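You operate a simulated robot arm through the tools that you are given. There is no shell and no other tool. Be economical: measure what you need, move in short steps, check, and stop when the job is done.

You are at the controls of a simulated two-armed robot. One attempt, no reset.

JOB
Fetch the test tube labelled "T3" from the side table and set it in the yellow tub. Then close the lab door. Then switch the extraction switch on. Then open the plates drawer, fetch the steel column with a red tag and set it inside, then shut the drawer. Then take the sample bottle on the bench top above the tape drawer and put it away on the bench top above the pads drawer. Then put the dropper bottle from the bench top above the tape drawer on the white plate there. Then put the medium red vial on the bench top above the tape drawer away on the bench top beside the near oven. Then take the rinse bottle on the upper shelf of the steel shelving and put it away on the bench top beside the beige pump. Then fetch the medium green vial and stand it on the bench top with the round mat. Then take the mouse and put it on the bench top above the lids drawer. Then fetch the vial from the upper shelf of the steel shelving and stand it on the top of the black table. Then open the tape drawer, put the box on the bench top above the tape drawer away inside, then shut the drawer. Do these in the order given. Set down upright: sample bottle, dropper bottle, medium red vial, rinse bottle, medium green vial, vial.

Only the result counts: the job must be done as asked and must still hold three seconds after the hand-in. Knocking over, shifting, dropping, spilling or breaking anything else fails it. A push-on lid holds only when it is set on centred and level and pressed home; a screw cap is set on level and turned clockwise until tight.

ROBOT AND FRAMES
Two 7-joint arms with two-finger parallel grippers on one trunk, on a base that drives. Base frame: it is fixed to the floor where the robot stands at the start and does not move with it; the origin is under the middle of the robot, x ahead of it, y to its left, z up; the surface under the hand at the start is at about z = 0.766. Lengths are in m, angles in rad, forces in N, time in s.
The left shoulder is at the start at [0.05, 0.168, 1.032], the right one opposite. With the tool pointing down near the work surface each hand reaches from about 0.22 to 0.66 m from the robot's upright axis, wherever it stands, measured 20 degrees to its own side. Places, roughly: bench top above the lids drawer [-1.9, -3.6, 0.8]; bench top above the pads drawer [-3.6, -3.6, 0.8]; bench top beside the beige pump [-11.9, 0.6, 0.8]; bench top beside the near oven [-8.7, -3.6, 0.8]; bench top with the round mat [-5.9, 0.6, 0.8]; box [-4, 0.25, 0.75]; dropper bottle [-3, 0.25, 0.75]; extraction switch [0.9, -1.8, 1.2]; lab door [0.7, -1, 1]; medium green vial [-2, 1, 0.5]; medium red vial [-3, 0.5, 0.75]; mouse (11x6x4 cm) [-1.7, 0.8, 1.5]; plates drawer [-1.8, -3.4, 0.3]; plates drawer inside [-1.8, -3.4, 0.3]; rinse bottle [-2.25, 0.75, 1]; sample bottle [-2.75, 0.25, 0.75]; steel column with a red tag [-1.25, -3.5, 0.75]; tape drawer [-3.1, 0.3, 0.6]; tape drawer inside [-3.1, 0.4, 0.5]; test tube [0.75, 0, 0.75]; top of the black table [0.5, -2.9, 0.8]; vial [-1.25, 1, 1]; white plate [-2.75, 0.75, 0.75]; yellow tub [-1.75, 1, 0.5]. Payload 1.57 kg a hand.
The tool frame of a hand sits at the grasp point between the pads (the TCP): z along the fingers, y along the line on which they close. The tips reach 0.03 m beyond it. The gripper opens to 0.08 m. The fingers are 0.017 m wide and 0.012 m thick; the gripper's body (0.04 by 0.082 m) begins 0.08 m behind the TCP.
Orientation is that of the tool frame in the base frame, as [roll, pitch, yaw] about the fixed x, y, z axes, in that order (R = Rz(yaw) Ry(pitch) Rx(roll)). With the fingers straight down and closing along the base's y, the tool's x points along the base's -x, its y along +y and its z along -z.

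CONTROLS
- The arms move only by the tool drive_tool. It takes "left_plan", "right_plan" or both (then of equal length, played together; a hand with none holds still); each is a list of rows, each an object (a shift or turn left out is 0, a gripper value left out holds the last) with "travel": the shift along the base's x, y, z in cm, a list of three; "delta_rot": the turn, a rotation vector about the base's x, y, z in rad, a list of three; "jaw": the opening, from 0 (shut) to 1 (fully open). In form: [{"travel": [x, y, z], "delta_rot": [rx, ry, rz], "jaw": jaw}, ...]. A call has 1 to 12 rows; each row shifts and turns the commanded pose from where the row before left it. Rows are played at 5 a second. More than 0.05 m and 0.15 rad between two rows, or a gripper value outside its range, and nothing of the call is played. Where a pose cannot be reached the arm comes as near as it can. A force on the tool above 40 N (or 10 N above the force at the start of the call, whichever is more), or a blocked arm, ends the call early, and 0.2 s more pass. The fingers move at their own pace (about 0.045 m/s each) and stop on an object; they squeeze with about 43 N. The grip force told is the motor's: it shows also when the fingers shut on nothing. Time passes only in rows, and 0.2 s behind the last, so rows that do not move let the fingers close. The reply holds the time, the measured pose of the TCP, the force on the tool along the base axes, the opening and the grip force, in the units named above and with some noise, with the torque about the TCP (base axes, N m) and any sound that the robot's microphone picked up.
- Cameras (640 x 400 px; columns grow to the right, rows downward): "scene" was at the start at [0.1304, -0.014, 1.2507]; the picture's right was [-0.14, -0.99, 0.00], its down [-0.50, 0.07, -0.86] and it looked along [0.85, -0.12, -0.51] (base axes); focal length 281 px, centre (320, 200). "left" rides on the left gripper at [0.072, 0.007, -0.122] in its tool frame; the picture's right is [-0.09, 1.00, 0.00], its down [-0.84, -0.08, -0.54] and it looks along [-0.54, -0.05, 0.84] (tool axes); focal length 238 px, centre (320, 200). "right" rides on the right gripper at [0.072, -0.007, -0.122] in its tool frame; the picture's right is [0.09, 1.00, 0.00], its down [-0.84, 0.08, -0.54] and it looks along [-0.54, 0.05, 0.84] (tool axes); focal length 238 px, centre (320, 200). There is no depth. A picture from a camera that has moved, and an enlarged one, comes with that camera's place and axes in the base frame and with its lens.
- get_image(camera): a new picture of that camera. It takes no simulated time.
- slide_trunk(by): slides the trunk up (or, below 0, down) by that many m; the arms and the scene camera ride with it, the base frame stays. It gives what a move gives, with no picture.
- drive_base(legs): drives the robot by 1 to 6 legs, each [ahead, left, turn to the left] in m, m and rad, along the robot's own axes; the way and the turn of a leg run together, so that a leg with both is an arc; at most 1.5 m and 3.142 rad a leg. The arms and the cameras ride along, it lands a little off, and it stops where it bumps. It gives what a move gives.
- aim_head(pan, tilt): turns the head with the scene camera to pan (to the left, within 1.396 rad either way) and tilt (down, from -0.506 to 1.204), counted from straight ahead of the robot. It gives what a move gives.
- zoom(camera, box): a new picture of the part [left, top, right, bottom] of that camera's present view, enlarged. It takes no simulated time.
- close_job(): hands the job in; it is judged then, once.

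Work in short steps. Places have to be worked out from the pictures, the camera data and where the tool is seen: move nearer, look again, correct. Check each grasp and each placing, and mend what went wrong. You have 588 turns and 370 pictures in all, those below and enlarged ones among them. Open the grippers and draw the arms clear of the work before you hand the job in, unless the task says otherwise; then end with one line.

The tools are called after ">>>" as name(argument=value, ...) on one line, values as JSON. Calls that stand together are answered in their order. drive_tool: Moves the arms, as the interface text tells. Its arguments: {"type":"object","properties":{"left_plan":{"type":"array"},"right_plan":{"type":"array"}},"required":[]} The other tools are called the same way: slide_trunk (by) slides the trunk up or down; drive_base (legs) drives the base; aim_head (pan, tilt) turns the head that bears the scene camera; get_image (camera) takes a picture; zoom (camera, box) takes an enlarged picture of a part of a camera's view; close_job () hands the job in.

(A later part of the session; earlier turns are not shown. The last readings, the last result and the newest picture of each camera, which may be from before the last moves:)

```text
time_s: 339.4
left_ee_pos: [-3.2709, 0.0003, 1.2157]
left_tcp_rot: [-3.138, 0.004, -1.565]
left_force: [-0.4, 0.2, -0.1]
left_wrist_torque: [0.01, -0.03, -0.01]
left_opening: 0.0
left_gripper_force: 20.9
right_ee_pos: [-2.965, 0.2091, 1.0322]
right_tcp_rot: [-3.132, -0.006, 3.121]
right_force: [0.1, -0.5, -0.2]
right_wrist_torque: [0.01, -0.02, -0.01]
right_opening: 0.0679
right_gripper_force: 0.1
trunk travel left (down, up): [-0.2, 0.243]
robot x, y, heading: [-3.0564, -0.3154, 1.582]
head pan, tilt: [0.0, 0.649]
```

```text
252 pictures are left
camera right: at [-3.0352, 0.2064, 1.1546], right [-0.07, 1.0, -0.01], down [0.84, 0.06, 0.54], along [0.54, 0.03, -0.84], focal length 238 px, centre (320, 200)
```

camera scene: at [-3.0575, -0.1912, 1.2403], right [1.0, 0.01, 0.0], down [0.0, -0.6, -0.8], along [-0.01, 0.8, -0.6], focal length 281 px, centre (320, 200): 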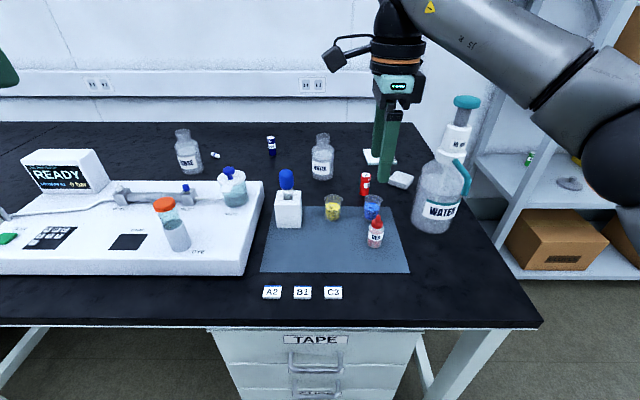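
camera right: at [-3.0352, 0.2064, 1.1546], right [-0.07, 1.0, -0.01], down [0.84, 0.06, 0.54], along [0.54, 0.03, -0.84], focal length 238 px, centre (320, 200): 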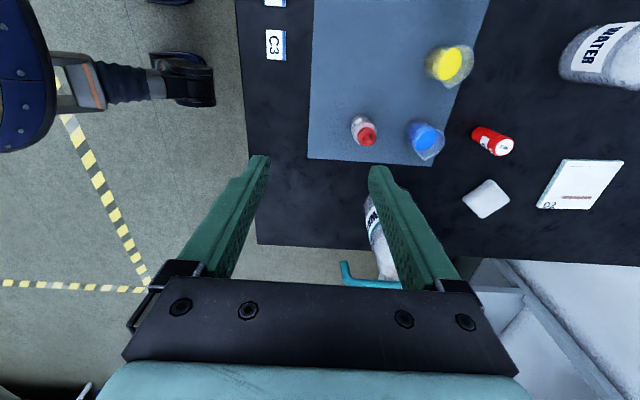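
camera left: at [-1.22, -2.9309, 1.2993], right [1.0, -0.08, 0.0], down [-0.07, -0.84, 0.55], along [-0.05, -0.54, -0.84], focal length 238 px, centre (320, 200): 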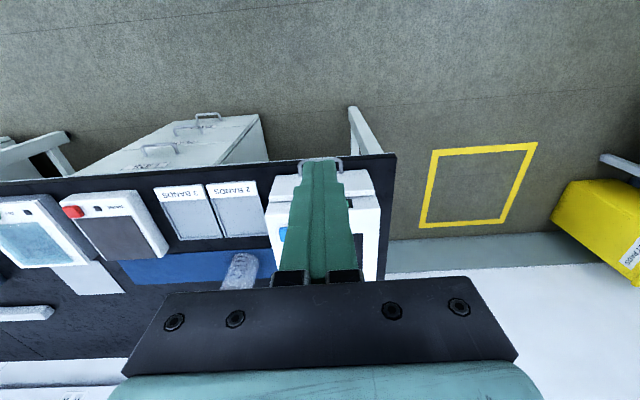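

Dropper at ≈[-2.938, 0.272]; blue beaker 10 cm behind it. I align above and go down partway.

>>> drive_tool(right_plan=[{"travel": [1.3, 3.2, 0], "jaw": 0.62}, {"travel": [1.4, 3.1, 0]}, {"travel": [0, 0, -4]}, {"travel": [0, 0, -4]}, {"travel": [0, 0, -4]}, {"travel": [0, 0, 0]}])

>>> get_image(camera="right")

>>> zoom(camera="scene", box=[320, 140, 440, 260])

```text
time_s: 340.8
left_ee_pos: [-3.2708, -0.0003, 1.2172]
left_tcp_rot: [-3.138, 0.004, -1.564]
left_force: [1.1, 0.5, 0.9]
left_wrist_torque: [0.02, -0.01, 0.03]
left_opening: 0.0
left_gripper_force: 21.7
right_ee_pos: [-2.9348, 0.2612, 0.9073]
right_tcp_rot: [-3.133, -0.006, 3.121]
right_force: [-0.1, 0.4, 0.5]
right_wrist_torque: [0.0, 0.05, -0.02]
right_opening: 0.0497
right_gripper_force: 0.0
right hand out of reach, approached as far as the arm can: row 2
trunk travel left (down, up): [-0.2, 0.243]
robot x, y, heading: [-3.0574, -0.3162, 1.582]
head pan, tilt: [0.0, 0.649]
```

```text
251 pictures are left
camera right: at [-3.005, 0.2577, 1.0314], right [-0.07, 1.0, -0.01], down [0.84, 0.06, 0.54], along [0.54, 0.03, -0.84], focal length 238 px, centre (320, 200)
```

right: 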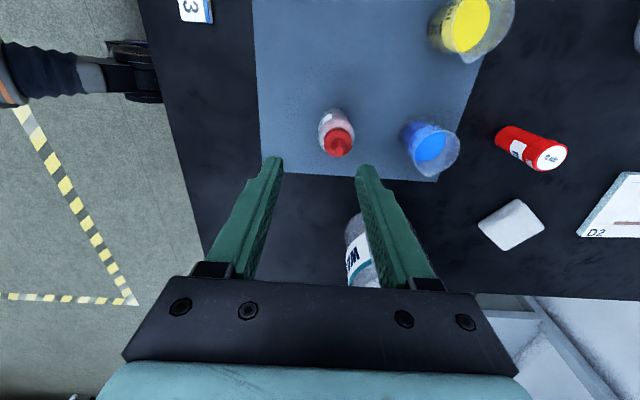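

```text
3.33 times, centred on (380, 200) of scene
camera zoom: at [-3.0575, -0.1915, 1.2403], right [1.0, 0.01, 0.0], down [0.0, -0.6, -0.8], along [-0.01, 0.8, -0.6], focal length 938 px, centre (120, 200)
```

zoom: 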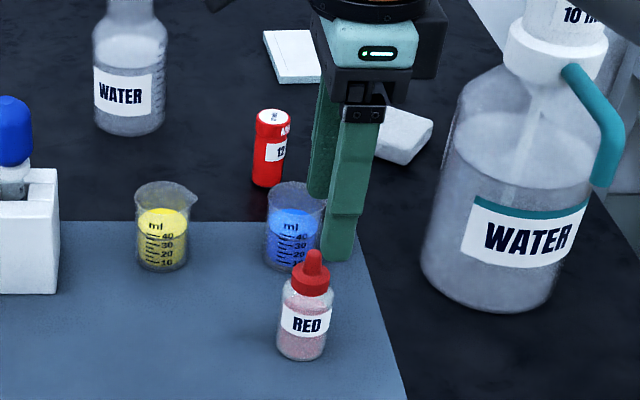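

I drive 4 cm closer for reach, correct the position, and lower to grip the body (z≈0.81).

>>> drive_base(legs=[[0.04, 0, 0]])

>>> drive_tool(right_plan=[{"travel": [-0.3, -2.7, 0]}, {"travel": [0, 0, 0]}])

>>> get_image(camera="right")

```text
time_s: 341.7
left_ee_pos: [-3.2711, 0.0396, 1.2162]
left_tcp_rot: [-3.137, 0.002, -1.566]
left_force: [0.7, 0.7, 0.1]
left_wrist_torque: [-0.01, 0.02, -0.03]
left_opening: 0.0
left_gripper_force: 20.9
right_ee_pos: [-2.9333, 0.3008, 0.9087]
right_tcp_rot: [-3.133, -0.004, 3.12]
right_force: [0.1, 0.4, -0.1]
right_wrist_torque: [0.0, 0.0, 0.01]
right_opening: 0.0497
right_gripper_force: 0.1
trunk travel left (down, up): [-0.2, 0.243]
robot x, y, heading: [-3.0578, -0.2803, 1.575]
head pan, tilt: [0.0, 0.649]
```

```text
time_s: 342.3
left_ee_pos: [-3.2708, 0.0389, 1.2164]
left_tcp_rot: [-3.138, 0.003, -1.565]
left_force: [-0.8, 0.2, -0.1]
left_wrist_torque: [0.02, -0.04, -0.01]
left_opening: 0.0001
left_gripper_force: 20.9
right_ee_pos: [-2.9361, 0.273, 0.9089]
right_tcp_rot: [-3.132, -0.006, 3.119]
right_force: [-0.4, 0.7, -1.1]
right_wrist_torque: [-0.03, 0.05, -0.01]
right_opening: 0.0497
right_gripper_force: 0.0
trunk travel left (down, up): [-0.2, 0.243]
robot x, y, heading: [-3.0555, -0.2793, 1.573]
head pan, tilt: [0.0, 0.649]
```

```text
249 pictures are left
camera right: at [-3.0069, 0.2698, 1.0326], right [-0.07, 1.0, -0.01], down [0.84, 0.06, 0.54], along [0.54, 0.03, -0.84], focal length 238 px, centre (320, 200)
```

right: 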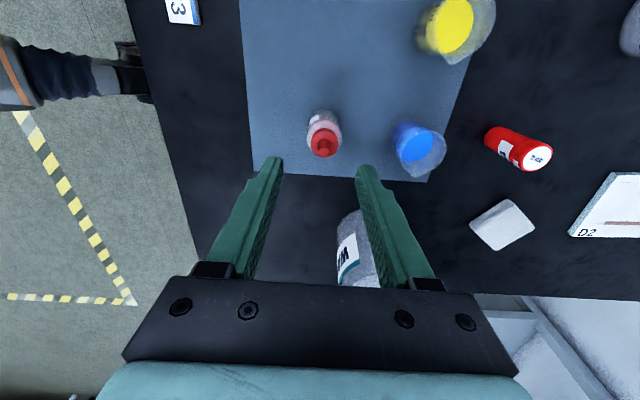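

>>> drive_tool(right_plan=[{"travel": [-0.3, 0.1, -3]}, {"travel": [0, 0, -3]}, {"travel": [0, 0, -2]}, {"travel": [0, 0, -1.8]}, {"travel": [0, 0, 0]}])

>>> zoom(camera="scene", box=[320, 140, 440, 260])

```text
time_s: 343.5
left_ee_pos: [-3.2706, 0.0379, 1.2164]
left_tcp_rot: [-3.138, 0.003, -1.566]
left_force: [-0.9, -0.5, -0.1]
left_wrist_torque: [-0.04, -0.02, 0.01]
left_opening: 0.0001
left_gripper_force: 21.2
right_ee_pos: [-2.9394, 0.275, 0.8132]
right_tcp_rot: [-3.133, -0.007, 3.12]
right_force: [0.2, -0.1, -0.6]
right_wrist_torque: [-0.02, 0.02, -0.01]
right_opening: 0.0495
right_gripper_force: 0.0
trunk travel left (down, up): [-0.2, 0.243]
robot x, y, heading: [-3.0588, -0.2797, 1.577]
head pan, tilt: [0.0, 0.649]
```

```text
3.33 times, centred on (380, 200) of scene
camera zoom: at [-3.0577, -0.1527, 1.2403], right [1.0, 0.01, 0.0], down [0.0, -0.6, -0.8], along [0.0, 0.8, -0.6], focal length 938 px, centre (120, 200)
```

zoom: 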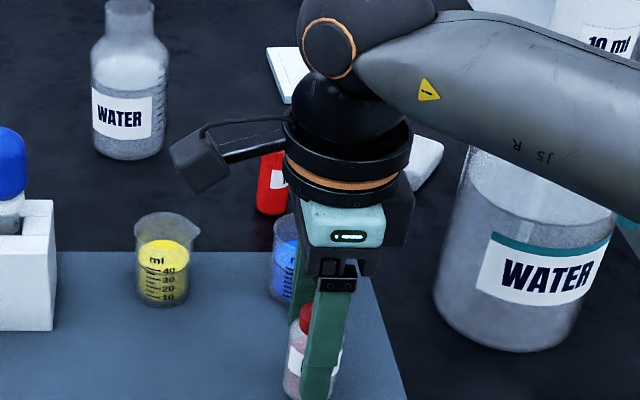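

>>> drive_tool(right_plan=[{"jaw": 0}, {"travel": [0, 0, 0]}, {"travel": [0, 0, 0]}, {"travel": [0, 0, 0]}, {"travel": [0, 0, 2]}, {"travel": [0, 0, 3]}, {"travel": [0, 0, 4]}, {"travel": [0, 0, 4]}, {"travel": [0, -3, 3]}, {"travel": [0, -4, 0]}, {"travel": [0, -4, 0]}])

>>> get_image(camera="scene")

>>> get_image(camera="right")

```text
time_s: 345.9
left_ee_pos: [-3.2696, 0.0368, 1.2163]
left_tcp_rot: [-3.139, 0.004, -1.565]
left_force: [0.1, 0.7, -0.1]
left_wrist_torque: [-0.06, 0.01, -0.02]
left_opening: 0.0002
left_gripper_force: 20.9
right_ee_pos: [-2.9408, 0.1579, 0.9727]
right_tcp_rot: [-3.134, -0.006, 3.118]
right_force: [1.6, -0.2, -0.2]
right_wrist_torque: [0.03, -0.01, -0.02]
right_opening: 0.0326
right_gripper_force: 40.8
trunk travel left (down, up): [-0.2, 0.243]
robot x, y, heading: [-3.0613, -0.2836, 1.573]
head pan, tilt: [0.0, 0.649]
```

```text
247 pictures are left
camera scene: at [-3.0576, -0.1529, 1.2404], right [1.0, 0.01, 0.0], down [0.0, -0.6, -0.8], along [0.0, 0.8, -0.6], focal length 281 px, centre (320, 200)
```

scene: 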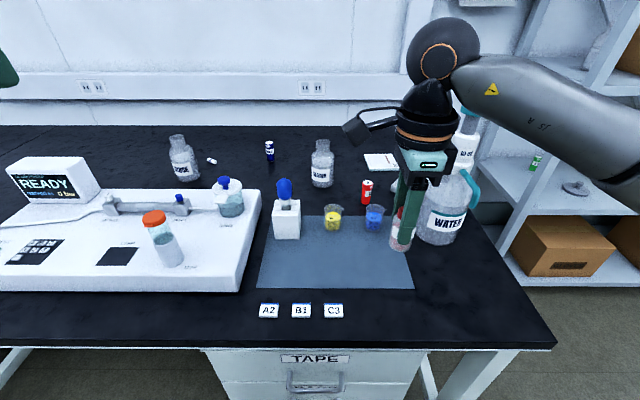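

```text
246 pictures are left
camera right: at [-3.0105, 0.1561, 1.0959], right [-0.07, 1.0, -0.01], down [0.84, 0.06, 0.54], along [0.54, 0.03, -0.84], focal length 238 px, centre (320, 200)
```

right: 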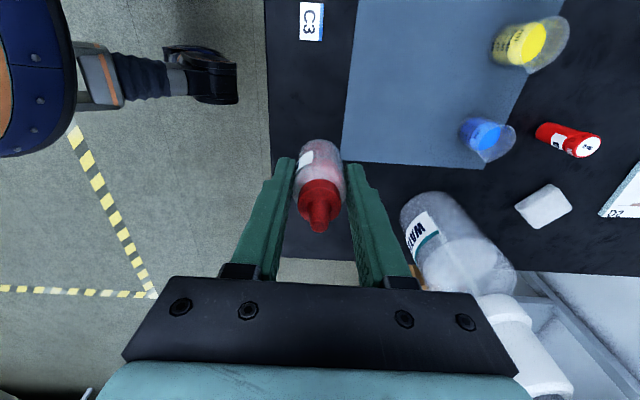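

Dropper gripped. The white plate (≈[-2.858, 0.69]) is best reached from the bench's right end, in the gap beside the shelving. I drive out and round, facing -x.

>>> drive_base(legs=[[-0.55, 0, 0], [0, 0, 1.57], [-1.15, 0, 0]])

>>> drive_tool(right_plan=[{"travel": [-4, 0, 2]}, {"travel": [-4, 0, 2]}, {"travel": [-4, 0.5, 2]}, {"travel": [-3, 0.5, 1]}, {"travel": [0, 0, 0]}])

>>> aim_head(pan=-0.4, tilt=0.5)

>>> get_image(camera="scene")

```text
time_s: 358.3
left_ee_pos: [-2.2394, -1.079, 1.2164]
left_tcp_rot: [-3.138, 0.003, -0.045]
left_force: [-0.3, -0.1, 0.0]
left_wrist_torque: [0.01, 0.0, -0.01]
left_opening: 0.0003
left_gripper_force: 21.0
right_ee_pos: [-2.3445, -0.7434, 0.9733]
right_tcp_rot: [-3.132, -0.003, -1.641]
right_force: [-0.2, 0.0, 0.7]
right_wrist_torque: [-0.03, -0.01, -0.02]
right_opening: 0.033
right_gripper_force: 41.0
trunk travel left (down, up): [-0.2, 0.243]
robot x, y, heading: [-1.9117, -0.8817, 3.091]
head pan, tilt: [0.0, 0.649]
```

```text
time_s: 359.5
left_ee_pos: [-2.2398, -1.079, 1.2165]
left_tcp_rot: [-3.136, 0.003, -0.045]
left_force: [0.2, 0.1, -0.2]
left_wrist_torque: [0.04, 0.0, 0.02]
left_opening: 0.0001
left_gripper_force: 21.1
right_ee_pos: [-2.4809, -0.7267, 1.0366]
right_tcp_rot: [-3.134, -0.002, -1.643]
right_force: [0.4, 0.0, -0.6]
right_wrist_torque: [0.02, 0.01, -0.01]
right_opening: 0.0333
right_gripper_force: 41.0
right hand out of reach, approached as far as the arm can: row 4
trunk travel left (down, up): [-0.2, 0.243]
robot x, y, heading: [-1.912, -0.8842, 3.094]
head pan, tilt: [0.0, 0.649]
```

```text
time_s: 360.3
left_ee_pos: [-2.2408, -1.0791, 1.2159]
left_tcp_rot: [-3.138, 0.002, -0.043]
left_force: [0.0, 0.1, 0.1]
left_wrist_torque: [0.0, -0.03, 0.0]
left_opening: 0.0
left_gripper_force: 21.1
right_ee_pos: [-2.4816, -0.7265, 1.036]
right_tcp_rot: [-3.131, -0.007, -1.642]
right_force: [0.4, 0.7, -1.1]
right_wrist_torque: [-0.03, 0.0, 0.0]
right_opening: 0.0334
right_gripper_force: 40.9
trunk travel left (down, up): [-0.2, 0.243]
robot x, y, heading: [-1.9115, -0.8848, 3.094]
head pan, tilt: [-0.4, 0.499]
```

```text
245 pictures are left
camera scene: at [-2.034, -0.8434, 1.2537], right [0.43, 0.9, 0.0], down [0.43, -0.21, -0.88], along [-0.79, 0.38, -0.48], focal length 281 px, centre (320, 200)
```

scene: 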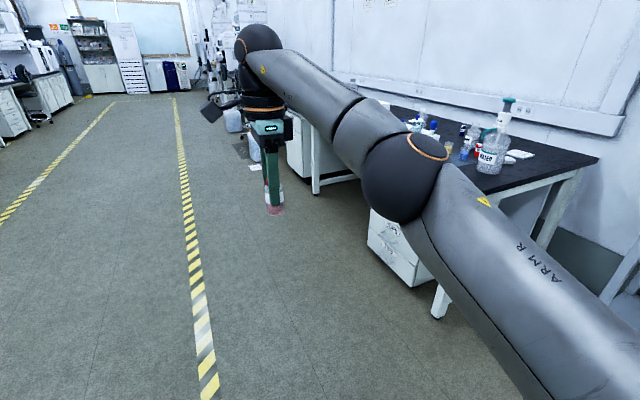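

Elbow is ~0.29 m to the robot's right. I strafe right in front of the shelving to y≈0.28, keeping clear of it.

>>> drive_base(legs=[[0, -0.6, 0.048], [0, -0.55, 0]])

>>> get_image(camera="scene")

```text
time_s: 371.1
left_ee_pos: [-2.2232, 0.0626, 1.2166]
left_tcp_rot: [-3.138, 0.002, 0.022]
left_force: [0.2, -0.5, -0.2]
left_wrist_torque: [0.01, 0.03, -0.04]
left_opening: 0.0
left_gripper_force: 21.2
right_ee_pos: [-2.487, 0.3989, 1.0367]
right_tcp_rot: [-3.133, -0.006, -1.578]
right_force: [0.2, 0.5, -0.9]
right_wrist_torque: [0.01, 0.02, 0.02]
right_opening: 0.033
right_gripper_force: 41.1
trunk travel left (down, up): [-0.2, 0.243]
robot x, y, heading: [-1.9106, 0.2795, -3.124]
head pan, tilt: [-0.4, 0.499]
```

```text
244 pictures are left
camera scene: at [-2.0322, 0.3111, 1.2537], right [0.37, 0.93, 0.0], down [0.44, -0.18, -0.88], along [-0.82, 0.33, -0.48], focal length 281 px, centre (320, 200)
```

scene: 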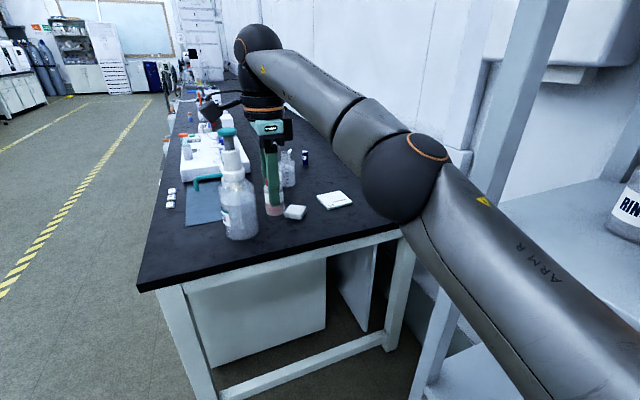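

Good view of the plate (≈[-2.845, 0.688]). I shift the hand right, away from the carboy, then drive ahead.

>>> drive_tool(right_plan=[{"travel": [0, 3, 0.5]}, {"travel": [0.3, 3, 0.5]}, {"travel": [0.5, 3, 0]}, {"travel": [0, 0, 0]}])

>>> drive_base(legs=[[0.33, 0, -0.02]])

>>> get_image(camera="scene")

>>> get_image(camera="right")

```text
time_s: 372.1
left_ee_pos: [-2.2221, 0.0628, 1.2165]
left_tcp_rot: [-3.138, 0.004, 0.022]
left_force: [0.0, -0.5, 0.8]
left_wrist_torque: [-0.01, -0.04, 0.03]
left_opening: 0.0002
left_gripper_force: 20.9
right_ee_pos: [-2.4775, 0.4881, 1.0477]
right_tcp_rot: [-3.133, -0.005, -1.578]
right_force: [-0.1, -0.6, -0.6]
right_wrist_torque: [0.02, 0.0, 0.0]
right_opening: 0.0329
right_gripper_force: 40.8
trunk travel left (down, up): [-0.2, 0.243]
robot x, y, heading: [-1.9093, 0.2766, -3.122]
head pan, tilt: [-0.4, 0.499]
```

```text
time_s: 374.3
left_ee_pos: [-2.5602, 0.0627, 1.2154]
left_tcp_rot: [-3.138, 0.002, 0.004]
left_force: [0.4, -0.1, -0.3]
left_wrist_torque: [0.0, -0.03, -0.04]
left_opening: 0.0
left_gripper_force: 21.2
right_ee_pos: [-2.8086, 0.4931, 1.049]
right_tcp_rot: [-3.133, -0.005, -1.594]
right_force: [-1.0, -1.1, -0.6]
right_wrist_torque: [-0.02, -0.01, -0.01]
right_opening: 0.0332
right_gripper_force: 41.3
trunk travel left (down, up): [-0.2, 0.243]
robot x, y, heading: [-2.2418, 0.2761, -3.138]
head pan, tilt: [-0.4, 0.499]
```

```text
243 pictures are left
camera scene: at [-2.3655, 0.3089, 1.2536], right [0.38, 0.92, 0.0], down [0.44, -0.18, -0.88], along [-0.81, 0.34, -0.48], focal length 281 px, centre (320, 200)
```

scene: 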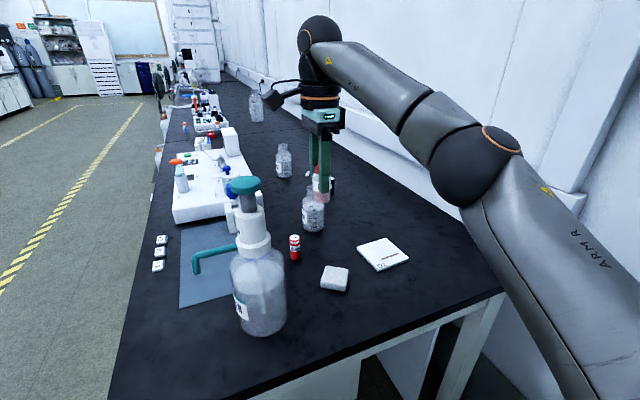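

```text
242 pictures are left
camera right: at [-2.8033, 0.423, 1.1709], right [-1.0, -0.07, -0.01], down [-0.06, 0.84, 0.54], along [-0.03, 0.54, -0.84], focal length 238 px, centre (320, 200)
```

right: 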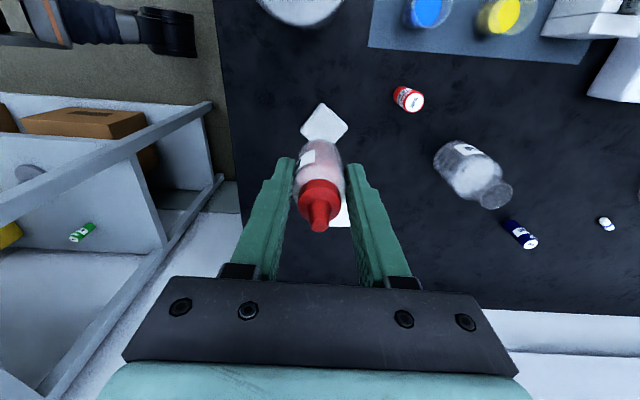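

I strafe right 0.12 m and move the hand over the plate centre (≈[-2.849, 0.692]).

>>> drive_base(legs=[[0.0, -0.12, 0]])

>>> drive_tool(right_plan=[{"travel": [-1.5, 2.5, -2]}, {"travel": [-1.5, 2.5, -2]}, {"travel": [-1.0, 2.5, -2]}, {"travel": [0, 0, -2]}, {"travel": [0, 0, 0]}])

>>> get_image(camera="scene")

>>> get_image(camera="right")

```text
time_s: 375.9
left_ee_pos: [-2.5611, 0.162, 1.2152]
left_tcp_rot: [-3.133, 0.002, 0.003]
left_force: [0.7, -0.4, -0.2]
left_wrist_torque: [0.03, 0.02, 0.0]
left_opening: 0.0
left_gripper_force: 21.8
right_ee_pos: [-2.8096, 0.5939, 1.0486]
right_tcp_rot: [-3.131, 0.001, -1.592]
right_force: [0.5, -0.1, -1.2]
right_wrist_torque: [0.0, 0.04, 0.01]
right_opening: 0.0331
right_gripper_force: 41.2
trunk travel left (down, up): [-0.2, 0.243]
robot x, y, heading: [-2.241, 0.3804, -3.139]
head pan, tilt: [-0.4, 0.499]
stopped in leg 1: the robot was blocked; the commanded pose is now the measured one
```

```text
time_s: 377.1
left_ee_pos: [-2.5602, 0.168, 1.2162]
left_tcp_rot: [-3.136, 0.003, 0.002]
left_force: [-0.1, 0.0, -0.2]
left_wrist_torque: [0.02, -0.02, -0.01]
left_opening: 0.0001
left_gripper_force: 21.4
right_ee_pos: [-2.848, 0.6771, 0.969]
right_tcp_rot: [-3.132, -0.003, -1.595]
right_force: [0.3, -0.2, -0.8]
right_wrist_torque: [-0.01, -0.01, -0.01]
right_opening: 0.033
right_gripper_force: 40.8
right hand out of reach, approached as far as the arm can: row 3, 4
trunk travel left (down, up): [-0.2, 0.243]
robot x, y, heading: [-2.2431, 0.3821, -3.142]
head pan, tilt: [-0.4, 0.499]
```

```text
241 pictures are left
camera scene: at [-2.3653, 0.4132, 1.2539], right [0.39, 0.92, 0.0], down [0.44, -0.18, -0.88], along [-0.81, 0.34, -0.48], focal length 281 px, centre (320, 200)
```

scene: 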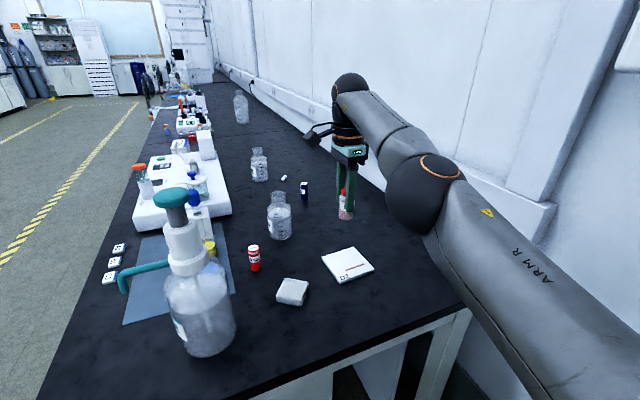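

```text
240 pictures are left
camera right: at [-2.8437, 0.6063, 1.0917], right [-1.0, -0.07, -0.01], down [-0.06, 0.84, 0.54], along [-0.03, 0.54, -0.84], focal length 238 px, centre (320, 200)
```

right: 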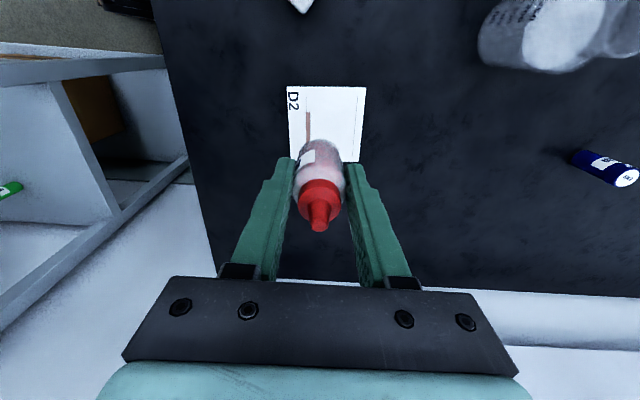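

The hand is over the plate (centre ≈[-2.855, 0.691]). I lower the bottle onto it.

>>> drive_tool(right_plan=[{"travel": [-0.4, 0.8, -4]}, {"travel": [0, 0, -4]}, {"travel": [0, 0, -3.5]}, {"travel": [0, 0, -2]}, {"travel": [0, 0, 0]}])

>>> drive_tool(right_plan=[{"travel": [0, 0, -0.5]}, {"travel": [0, 0, -0.4]}, {"travel": [0, 0, -0.4]}, {"travel": [0, 0, -0.3]}, {"travel": [0, 0, 0]}])

>>> zoom(camera="scene", box=[280, 180, 420, 300])

```text
time_s: 378.3
left_ee_pos: [-2.56, 0.1663, 1.2164]
left_tcp_rot: [-3.136, 0.004, 0.003]
left_force: [0.9, 0.5, -0.2]
left_wrist_torque: [0.0, 0.02, 0.0]
left_opening: 0.0004
left_gripper_force: 21.2
right_ee_pos: [-2.8666, 0.6838, 0.8329]
right_tcp_rot: [-3.127, -0.003, -1.594]
right_force: [0.4, 0.1, 0.0]
right_wrist_torque: [0.0, -0.01, 0.0]
right_opening: 0.0333
right_gripper_force: 40.5
right hand out of reach, approached as far as the arm can: row 1, 2, 4
trunk travel left (down, up): [-0.2, 0.243]
robot x, y, heading: [-2.2465, 0.3793, -3.14]
head pan, tilt: [-0.4, 0.499]
```

```text
time_s: 379.5
left_ee_pos: [-2.5579, 0.1673, 1.2164]
left_tcp_rot: [-3.137, 0.005, 0.005]
left_force: [-0.3, 0.4, -0.4]
left_wrist_torque: [-0.01, -0.01, -0.03]
left_opening: 0.0
left_gripper_force: 21.6
right_ee_pos: [-2.8677, 0.6839, 0.8223]
right_tcp_rot: [-3.139, -0.005, -1.595]
right_force: [0.8, 0.1, 19.9]
right_wrist_torque: [0.06, 0.0, -0.01]
right_opening: 0.0329
right_gripper_force: 41.3
trunk travel left (down, up): [-0.2, 0.243]
robot x, y, heading: [-2.2433, 0.376, -3.136]
head pan, tilt: [-0.4, 0.499]
```

```text
3.33 times, centred on (350, 240) of scene
camera zoom: at [-2.3641, 0.4128, 1.2542], right [0.39, 0.92, 0.0], down [0.44, -0.18, -0.88], along [-0.81, 0.34, -0.48], focal length 938 px, centre (220, 67)
```

zoom: 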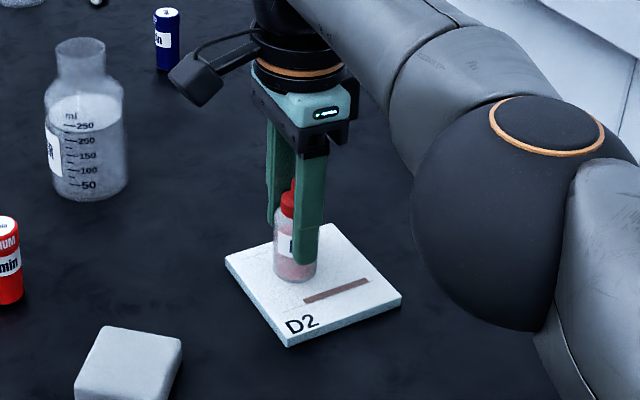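

The bottle rests on the plate. I open and rise.

>>> drive_tool(right_plan=[{"travel": [0, 0, 0.2]}, {"jaw": 0.65}, {"travel": [0, 0, 0]}, {"travel": [0, 0, 0]}, {"travel": [0, 0, 3]}, {"travel": [0, 0, 4]}, {"travel": [0, 0, 4]}, {"travel": [0, 0, 4]}, {"travel": [0, 0, 4]}, {"travel": [3, -3, 0]}, {"travel": [3, -3, 0]}])

>>> get_image(camera="scene")

```text
time_s: 381.9
left_ee_pos: [-2.5599, 0.1684, 1.2168]
left_tcp_rot: [-3.138, 0.004, 0.003]
left_force: [-0.7, 0.7, -0.7]
left_wrist_torque: [-0.02, -0.01, 0.02]
left_opening: 0.0
left_gripper_force: 21.5
right_ee_pos: [-2.8333, 0.6287, 1.0288]
right_tcp_rot: [-3.132, -0.005, -1.595]
right_force: [-0.1, -0.7, 0.8]
right_wrist_torque: [0.01, 0.03, 0.01]
right_opening: 0.0519
right_gripper_force: 0.1
right hand out of reach, approached as far as the arm can: row 6, 7, 8, 9, 10, 11
trunk travel left (down, up): [-0.2, 0.243]
robot x, y, heading: [-2.2437, 0.382, -3.141]
head pan, tilt: [-0.4, 0.499]
```

```text
238 pictures are left
camera scene: at [-2.3654, 0.4144, 1.2539], right [0.39, 0.92, 0.0], down [0.44, -0.18, -0.88], along [-0.81, 0.34, -0.48], focal length 281 px, centre (320, 200)
```

scene: 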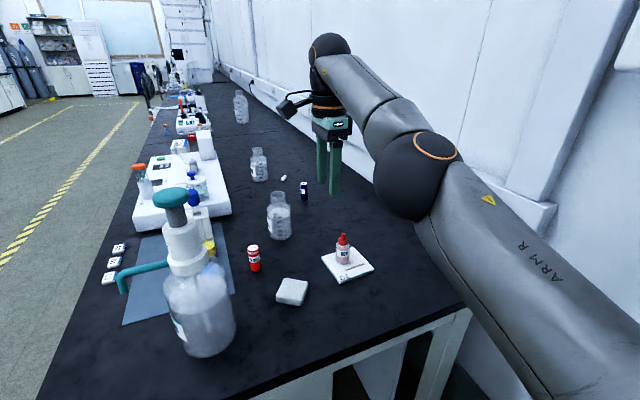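

Dropper stands on the plate. The red vial (≈[-2.926, 0.473]) can be reached from here too: I drive 8 cm ahead and bring the hand above it.

>>> drive_base(legs=[[0.08, 0.02, 0]])

>>> drive_tool(right_plan=[{"travel": [0, -4, 0]}, {"travel": [0, -4, 0]}, {"travel": [-0.6, -4, 0]}, {"travel": [-0.6, -3.0, 0]}, {"travel": [0, 0, 0]}])

>>> get_image(camera="right")

>>> get_image(camera="scene")

```text
time_s: 383.0
left_ee_pos: [-2.6406, 0.1484, 1.2154]
left_tcp_rot: [-3.139, 0.003, 0.002]
left_force: [-1.6, -0.6, -1.2]
left_wrist_torque: [0.0, -0.02, -0.01]
left_opening: 0.0
left_gripper_force: 21.3
right_ee_pos: [-2.912, 0.6076, 1.0281]
right_tcp_rot: [-3.131, -0.005, -1.595]
right_force: [-0.1, -0.4, 0.5]
right_wrist_torque: [0.0, -0.04, 0.02]
right_opening: 0.0521
right_gripper_force: 0.1
trunk travel left (down, up): [-0.2, 0.243]
robot x, y, heading: [-2.3238, 0.3606, -3.138]
head pan, tilt: [-0.4, 0.499]
```

```text
time_s: 384.2
left_ee_pos: [-2.6397, 0.1474, 1.2172]
left_tcp_rot: [-3.138, 0.004, 0.004]
left_force: [0.3, 1.3, -1.0]
left_wrist_torque: [0.0, -0.03, 0.01]
left_opening: 0.0
left_gripper_force: 20.7
right_ee_pos: [-2.8987, 0.4657, 1.0252]
right_tcp_rot: [-3.131, -0.006, -1.595]
right_force: [-0.1, -0.3, 0.7]
right_wrist_torque: [0.0, 0.0, 0.03]
right_opening: 0.0522
right_gripper_force: 0.0
right hand out of reach, approached as far as the arm can: row 3, 4
trunk travel left (down, up): [-0.2, 0.243]
robot x, y, heading: [-2.3205, 0.3605, -3.144]
head pan, tilt: [-0.4, 0.499]
```

```text
237 pictures are left
camera right: at [-2.894, 0.3961, 1.1489], right [-1.0, -0.07, -0.01], down [-0.06, 0.84, 0.54], along [-0.03, 0.54, -0.84], focal length 238 px, centre (320, 200)
```

right: 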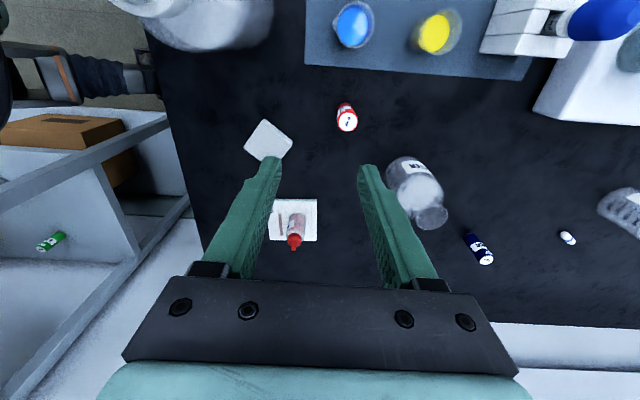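

```text
236 pictures are left
camera scene: at [-2.4453, 0.3946, 1.2537], right [0.39, 0.92, 0.0], down [0.44, -0.18, -0.88], along [-0.81, 0.34, -0.48], focal length 281 px, centre (320, 200)
```

scene: 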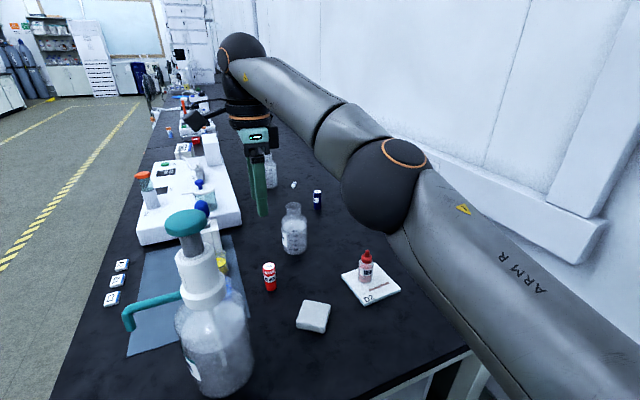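

Vial at ≈[-2.931, 0.474]. I drive 3.5 cm further and align.

>>> drive_base(legs=[[0.035, 0.0, 0]])

>>> drive_tool(right_plan=[{"travel": [0.2, 0.7, -4]}, {"travel": [0, 0, -4]}, {"travel": [0, 0, -4]}, {"travel": [0, 0, 0]}])

>>> get_image(camera="right")

```text
time_s: 385.1
left_ee_pos: [-2.6746, 0.1483, 1.2152]
left_tcp_rot: [-3.137, 0.003, 0.003]
left_force: [0.1, 0.3, -0.1]
left_wrist_torque: [-0.02, 0.03, 0.0]
left_opening: 0.0
left_gripper_force: 21.2
right_ee_pos: [-2.9339, 0.4672, 1.0252]
right_tcp_rot: [-3.13, -0.005, -1.597]
right_force: [-0.6, 0.4, -0.1]
right_wrist_torque: [0.02, 0.03, 0.01]
right_opening: 0.052
right_gripper_force: 0.0
trunk travel left (down, up): [-0.2, 0.243]
robot x, y, heading: [-2.3601, 0.3656, -3.138]
head pan, tilt: [-0.4, 0.499]
```

```text
time_s: 386.1
left_ee_pos: [-2.6737, 0.1493, 1.2169]
left_tcp_rot: [-3.137, 0.004, 0.004]
left_force: [0.4, -1.1, -0.6]
left_wrist_torque: [0.0, -0.02, 0.02]
left_opening: 0.0
left_gripper_force: 21.2
right_ee_pos: [-2.9267, 0.4729, 0.9064]
right_tcp_rot: [-3.131, -0.004, -1.595]
right_force: [-0.3, 0.0, 0.1]
right_wrist_torque: [0.0, 0.01, 0.0]
right_opening: 0.0522
right_gripper_force: 0.0
trunk travel left (down, up): [-0.2, 0.243]
robot x, y, heading: [-2.3559, 0.3623, -3.136]
head pan, tilt: [-0.4, 0.499]
```

```text
235 pictures are left
camera right: at [-2.9228, 0.4019, 1.0298], right [-1.0, -0.07, -0.01], down [-0.06, 0.84, 0.54], along [-0.03, 0.54, -0.84], focal length 238 px, centre (320, 200)
```

right: 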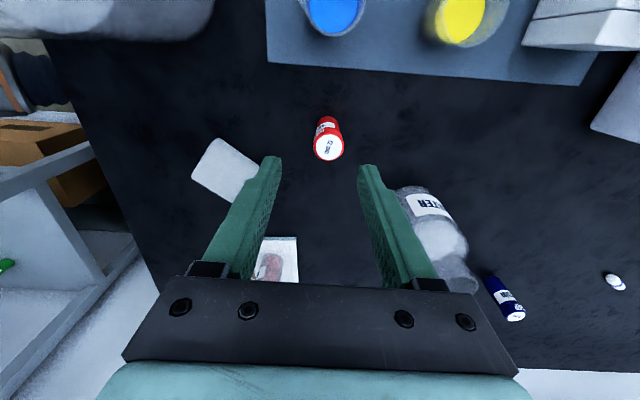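

>>> drive_tool(right_plan=[{"travel": [-0.7, 0, -3]}, {"travel": [0, 0, -3]}, {"travel": [0, 0, -2]}, {"travel": [0, 0, -1.6]}, {"travel": [0, 0, 0]}])

>>> get_image(camera="right")

```text
time_s: 387.2
left_ee_pos: [-2.6737, 0.1488, 1.2169]
left_tcp_rot: [-3.139, 0.004, 0.003]
left_force: [0.3, 0.0, -0.1]
left_wrist_torque: [-0.02, -0.03, 0.03]
left_opening: 0.0001
left_gripper_force: 21.0
right_ee_pos: [-2.9368, 0.4737, 0.8083]
right_tcp_rot: [-3.13, -0.005, -1.595]
right_force: [0.3, -0.4, 0.5]
right_wrist_torque: [0.01, 0.0, -0.03]
right_opening: 0.0523
right_gripper_force: 0.0
trunk travel left (down, up): [-0.2, 0.243]
robot x, y, heading: [-2.3562, 0.3609, -3.138]
head pan, tilt: [-0.4, 0.499]
```

```text
234 pictures are left
camera right: at [-2.9314, 0.4033, 0.9317], right [-1.0, -0.07, -0.01], down [-0.06, 0.84, 0.54], along [-0.03, 0.54, -0.84], focal length 238 px, centre (320, 200)
```

right: 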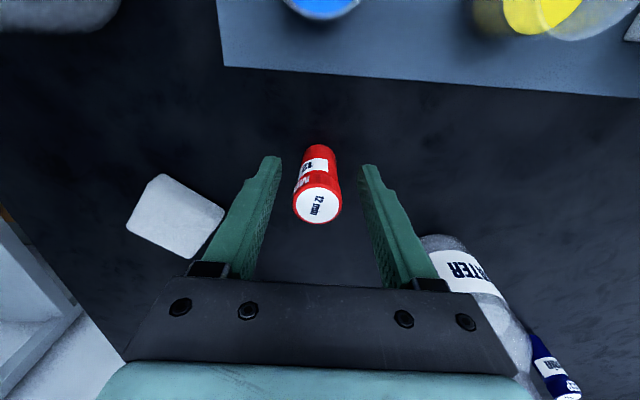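

>>> drive_tool(right_plan=[{"jaw": 0}, {"travel": [0, 0, 0]}, {"travel": [0, 0, 0]}, {"travel": [0, 0, 0]}, {"travel": [0, 0, 3]}, {"travel": [0, 0, 4]}, {"travel": [0, 0, 4]}, {"travel": [0, 0, 4]}, {"travel": [0, 0, 4]}, {"travel": [0, 0, 0]}])

>>> get_image(camera="right")

```text
time_s: 389.4
left_ee_pos: [-2.6746, 0.149, 1.2162]
left_tcp_rot: [-3.136, 0.003, 0.003]
left_force: [0.5, 0.4, -0.6]
left_wrist_torque: [0.02, 0.01, -0.01]
left_opening: 0.0001
left_gripper_force: 21.7
right_ee_pos: [-2.9397, 0.475, 1.0007]
right_tcp_rot: [-3.132, -0.006, -1.595]
right_force: [1.0, -0.4, -1.3]
right_wrist_torque: [0.04, -0.02, -0.02]
right_opening: 0.0262
right_gripper_force: 37.2
trunk travel left (down, up): [-0.2, 0.243]
robot x, y, heading: [-2.3559, 0.3582, -3.136]
head pan, tilt: [-0.4, 0.499]
```

```text
233 pictures are left
camera right: at [-2.9344, 0.4042, 1.1234], right [-1.0, -0.07, -0.01], down [-0.06, 0.84, 0.54], along [-0.03, 0.54, -0.84], focal length 238 px, centre (320, 200)
```

right: 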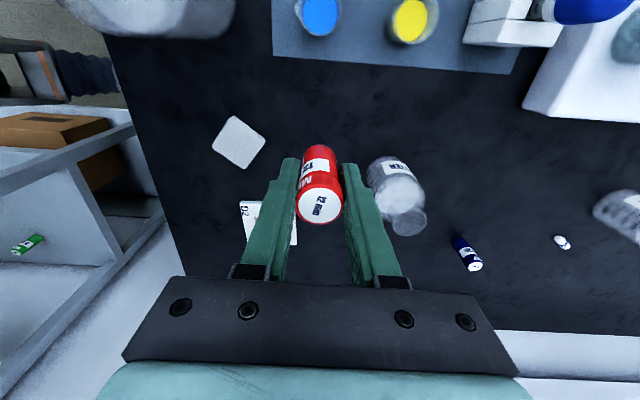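

Red vial held. I reverse out along the shelving, strafe into the aisle and look down it.

>>> drive_base(legs=[[-0.45, 0.08, 0], [0, 1.4, 0], [0, 0.3, 0]])

>>> aim_head(pan=0.0, tilt=0.2)

>>> get_image(camera="scene")

```text
time_s: 406.7
left_ee_pos: [-2.291, -1.5675, 1.2174]
left_tcp_rot: [-3.138, 0.002, -0.05]
left_force: [0.1, 0.6, 0.2]
left_wrist_torque: [0.02, 0.0, 0.0]
left_opening: 0.0001
left_gripper_force: 21.5
right_ee_pos: [-2.538, -1.2292, 0.9999]
right_tcp_rot: [-3.131, -0.005, -1.648]
right_force: [-0.5, 0.2, -0.4]
right_wrist_torque: [0.01, -0.03, 0.01]
right_opening: 0.0263
right_gripper_force: 37.7
trunk travel left (down, up): [-0.2, 0.243]
robot x, y, heading: [-1.9656, -1.3716, 3.096]
head pan, tilt: [-0.4, 0.499]
```

```text
time_s: 407.5
left_ee_pos: [-2.2902, -1.5672, 1.2168]
left_tcp_rot: [-3.139, 0.003, -0.05]
left_force: [0.2, -0.3, -0.7]
left_wrist_torque: [0.01, 0.01, 0.0]
left_opening: 0.0
left_gripper_force: 21.2
right_ee_pos: [-2.5379, -1.2283, 1.0007]
right_tcp_rot: [-3.131, -0.005, -1.647]
right_force: [-0.1, -0.1, -0.4]
right_wrist_torque: [0.05, -0.01, -0.02]
right_opening: 0.0261
right_gripper_force: 37.3
trunk travel left (down, up): [-0.2, 0.243]
robot x, y, heading: [-1.9659, -1.3675, 3.094]
head pan, tilt: [0.0, 0.201]
```

```text
232 pictures are left
camera scene: at [-2.0947, -1.3665, 1.2813], right [0.05, 1.0, 0.0], down [0.2, -0.01, -0.98], along [-0.98, 0.05, -0.2], focal length 281 px, centre (320, 200)
```

scene: 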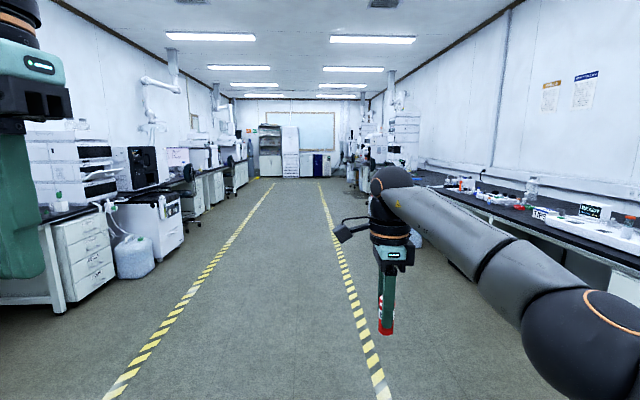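

The aisle is clear. I drive ~5.9 m down it towards the ovens.

>>> drive_base(legs=[[0, 0.2, 0.05], [1.5, 0, 0], [1.5, 0, 0], [1.5, 0, 0], [1.4, 0, 0]])

>>> aim_head(pan=0.9, tilt=0.3)

>>> get_image(camera="scene")

```text
time_s: 438.1
left_ee_pos: [-8.3151, -1.582, 1.2168]
left_tcp_rot: [-3.139, 0.002, -0.069]
left_force: [0.3, 0.1, 0.5]
left_wrist_torque: [-0.02, -0.01, -0.01]
left_opening: 0.0
left_gripper_force: 21.6
right_ee_pos: [-8.556, -1.2376, 1.0005]
right_tcp_rot: [-3.133, -0.005, -1.667]
right_force: [-0.1, 0.3, -1.1]
right_wrist_torque: [-0.01, -0.01, 0.0]
right_opening: 0.0265
right_gripper_force: 37.2
trunk travel left (down, up): [-0.2, 0.243]
robot x, y, heading: [-7.9868, -1.3931, 3.072]
head pan, tilt: [0.0, 0.201]
```

```text
time_s: 439.3
left_ee_pos: [-8.3153, -1.5821, 1.2162]
left_tcp_rot: [-3.138, 0.004, -0.07]
left_force: [-0.1, -0.4, 1.2]
left_wrist_torque: [0.0, 0.0, 0.02]
left_opening: 0.0
left_gripper_force: 21.5
right_ee_pos: [-8.5554, -1.2377, 1.0004]
right_tcp_rot: [-3.131, -0.004, -1.666]
right_force: [0.0, 1.1, -0.4]
right_wrist_torque: [-0.01, -0.02, -0.03]
right_opening: 0.0262
right_gripper_force: 36.9
trunk travel left (down, up): [-0.2, 0.243]
robot x, y, heading: [-7.9843, -1.3908, 3.074]
head pan, tilt: [0.901, 0.3]
```

```text
231 pictures are left
camera scene: at [-8.0856, -1.4602, 1.2721], right [-0.74, 0.67, 0.0], down [0.2, 0.22, -0.96], along [-0.64, -0.71, -0.3], focal length 281 px, centre (320, 200)
```

scene: 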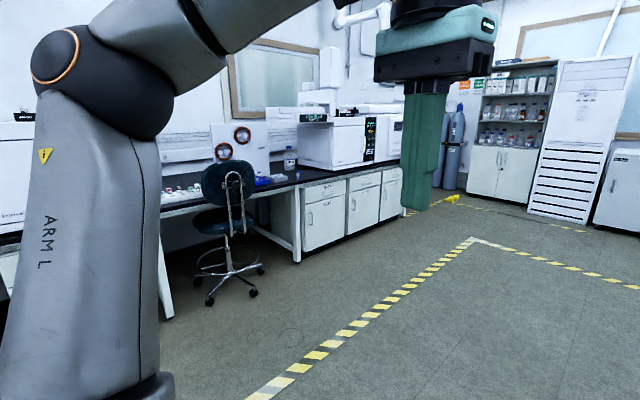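

I turn left to face the bench on the -y side and look.

>>> drive_base(legs=[[0, 0, 1.64]])

>>> aim_head(pan=-0.15, tilt=0.2)

>>> get_image(camera="scene")

```text
time_s: 443.6
left_ee_pos: [-7.7937, -1.724, 1.2169]
left_tcp_rot: [-3.139, 0.003, 1.507]
left_force: [-0.5, 0.8, -0.6]
left_wrist_torque: [0.01, 0.02, 0.0]
left_opening: 0.0
left_gripper_force: 21.1
right_ee_pos: [-8.1359, -1.9654, 1.0008]
right_tcp_rot: [-3.131, -0.005, -0.091]
right_force: [-0.2, -0.5, -0.4]
right_wrist_torque: [0.0, -0.01, 0.01]
right_opening: 0.0262
right_gripper_force: 37.6
trunk travel left (down, up): [-0.2, 0.243]
robot x, y, heading: [-7.9794, -1.3923, -1.631]
head pan, tilt: [0.901, 0.3]
```

```text
time_s: 444.9
left_ee_pos: [-7.7928, -1.723, 1.2167]
left_tcp_rot: [-3.139, 0.004, 1.507]
left_force: [-0.4, 0.5, 0.2]
left_wrist_torque: [-0.01, -0.02, 0.01]
left_opening: 0.0
left_gripper_force: 20.9
right_ee_pos: [-8.1357, -1.9653, 1.0008]
right_tcp_rot: [-3.132, -0.005, -0.09]
right_force: [0.5, -0.6, -0.3]
right_wrist_torque: [-0.01, 0.02, 0.01]
right_opening: 0.0261
right_gripper_force: 37.0
trunk travel left (down, up): [-0.2, 0.243]
robot x, y, heading: [-7.9883, -1.3899, -1.632]
head pan, tilt: [-0.15, 0.201]
```

```text
230 pictures are left
camera scene: at [-8.0049, -1.525, 1.2814], right [-0.98, 0.21, 0.0], down [0.04, 0.2, -0.98], along [-0.21, -0.96, -0.2], focal length 281 px, centre (320, 200)
```

scene: 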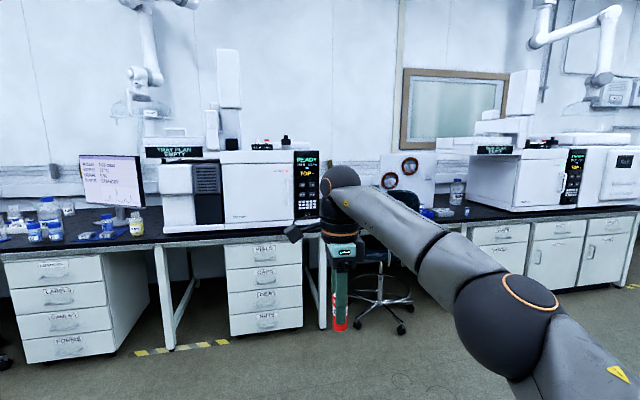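

The near oven is the instrument straight ahead; the bench top to its right (x≈-8.6) is the target. I drive nearer, staying clear of the chair.

>>> drive_base(legs=[[0.9, -0.2, 0.06]])

>>> aim_head(pan=-0.3, tilt=0.4)

>>> get_image(camera="scene")

```text
time_s: 449.7
left_ee_pos: [-8.0133, -2.6013, 1.2168]
left_tcp_rot: [-3.137, 0.003, 1.557]
left_force: [-0.6, -0.1, -0.4]
left_wrist_torque: [0.02, 0.0, -0.02]
left_opening: 0.0
left_gripper_force: 21.0
right_ee_pos: [-8.3423, -2.8605, 1.0]
right_tcp_rot: [-3.132, -0.004, -0.041]
right_force: [-0.7, -0.1, -0.6]
right_wrist_torque: [-0.01, -0.04, 0.01]
right_opening: 0.0261
right_gripper_force: 37.1
trunk travel left (down, up): [-0.2, 0.243]
robot x, y, heading: [-8.2194, -2.2797, -1.586]
head pan, tilt: [-0.15, 0.201]
```

```text
time_s: 450.4
left_ee_pos: [-8.0119, -2.6008, 1.2156]
left_tcp_rot: [-3.138, 0.003, 1.559]
left_force: [0.4, -0.1, 0.2]
left_wrist_torque: [-0.01, 0.0, -0.02]
left_opening: 0.0
left_gripper_force: 21.4
right_ee_pos: [-8.3417, -2.8594, 1.0013]
right_tcp_rot: [-3.131, -0.005, -0.039]
right_force: [-0.9, 0.3, -1.2]
right_wrist_torque: [0.02, -0.01, 0.02]
right_opening: 0.0263
right_gripper_force: 37.0
trunk travel left (down, up): [-0.2, 0.243]
robot x, y, heading: [-8.217, -2.28, -1.58]
head pan, tilt: [-0.3, 0.4]
```

```text
229 pictures are left
camera scene: at [-8.2466, -2.4091, 1.2629], right [-0.95, 0.31, 0.0], down [0.12, 0.37, -0.92], along [-0.28, -0.88, -0.39], focal length 281 px, centre (320, 200)
```

scene: 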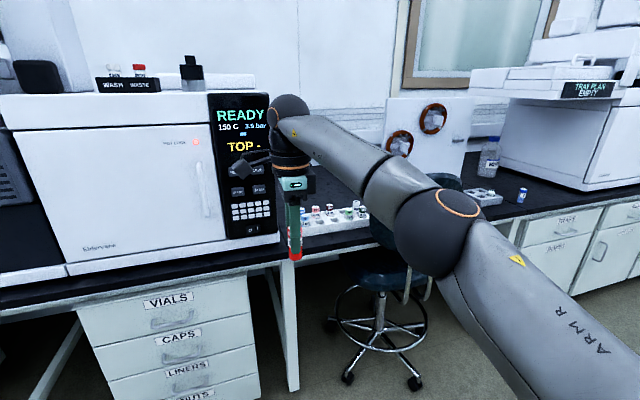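

>>> get_image(camera="right")

>>> zoom(camera="scene", box=[260, 150, 420, 270])

```text
228 pictures are left
camera right: at [-8.2693, -2.8561, 1.1231], right [0.05, -1.0, -0.01], down [-0.84, -0.05, 0.54], along [-0.54, -0.02, -0.84], focal length 238 px, centre (320, 200)
```

right: 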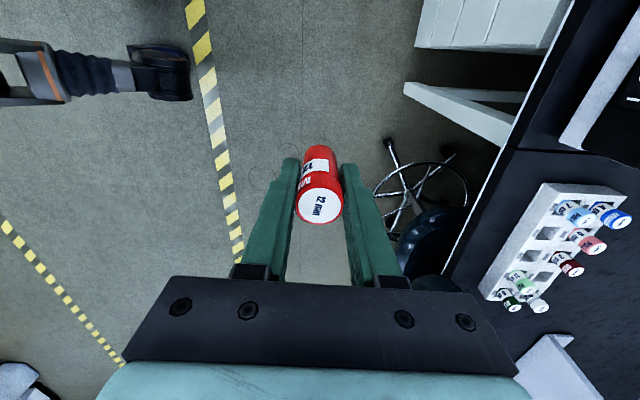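

```text
3.33 times, centred on (340, 210) of scene
camera zoom: at [-8.2466, -2.4091, 1.2629], right [-0.95, 0.31, 0.0], down [0.12, 0.37, -0.92], along [-0.28, -0.88, -0.39], focal length 938 px, centre (253, 167)
```

zoom: 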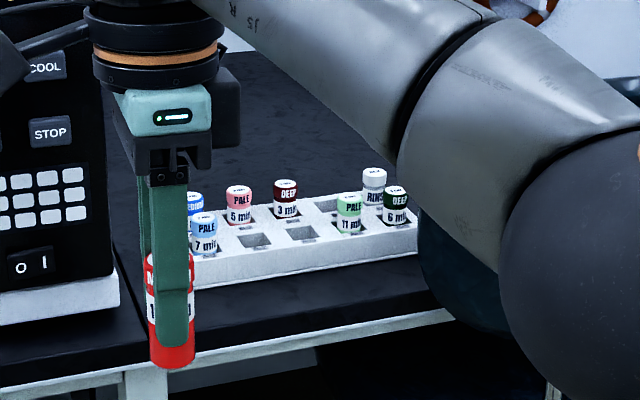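

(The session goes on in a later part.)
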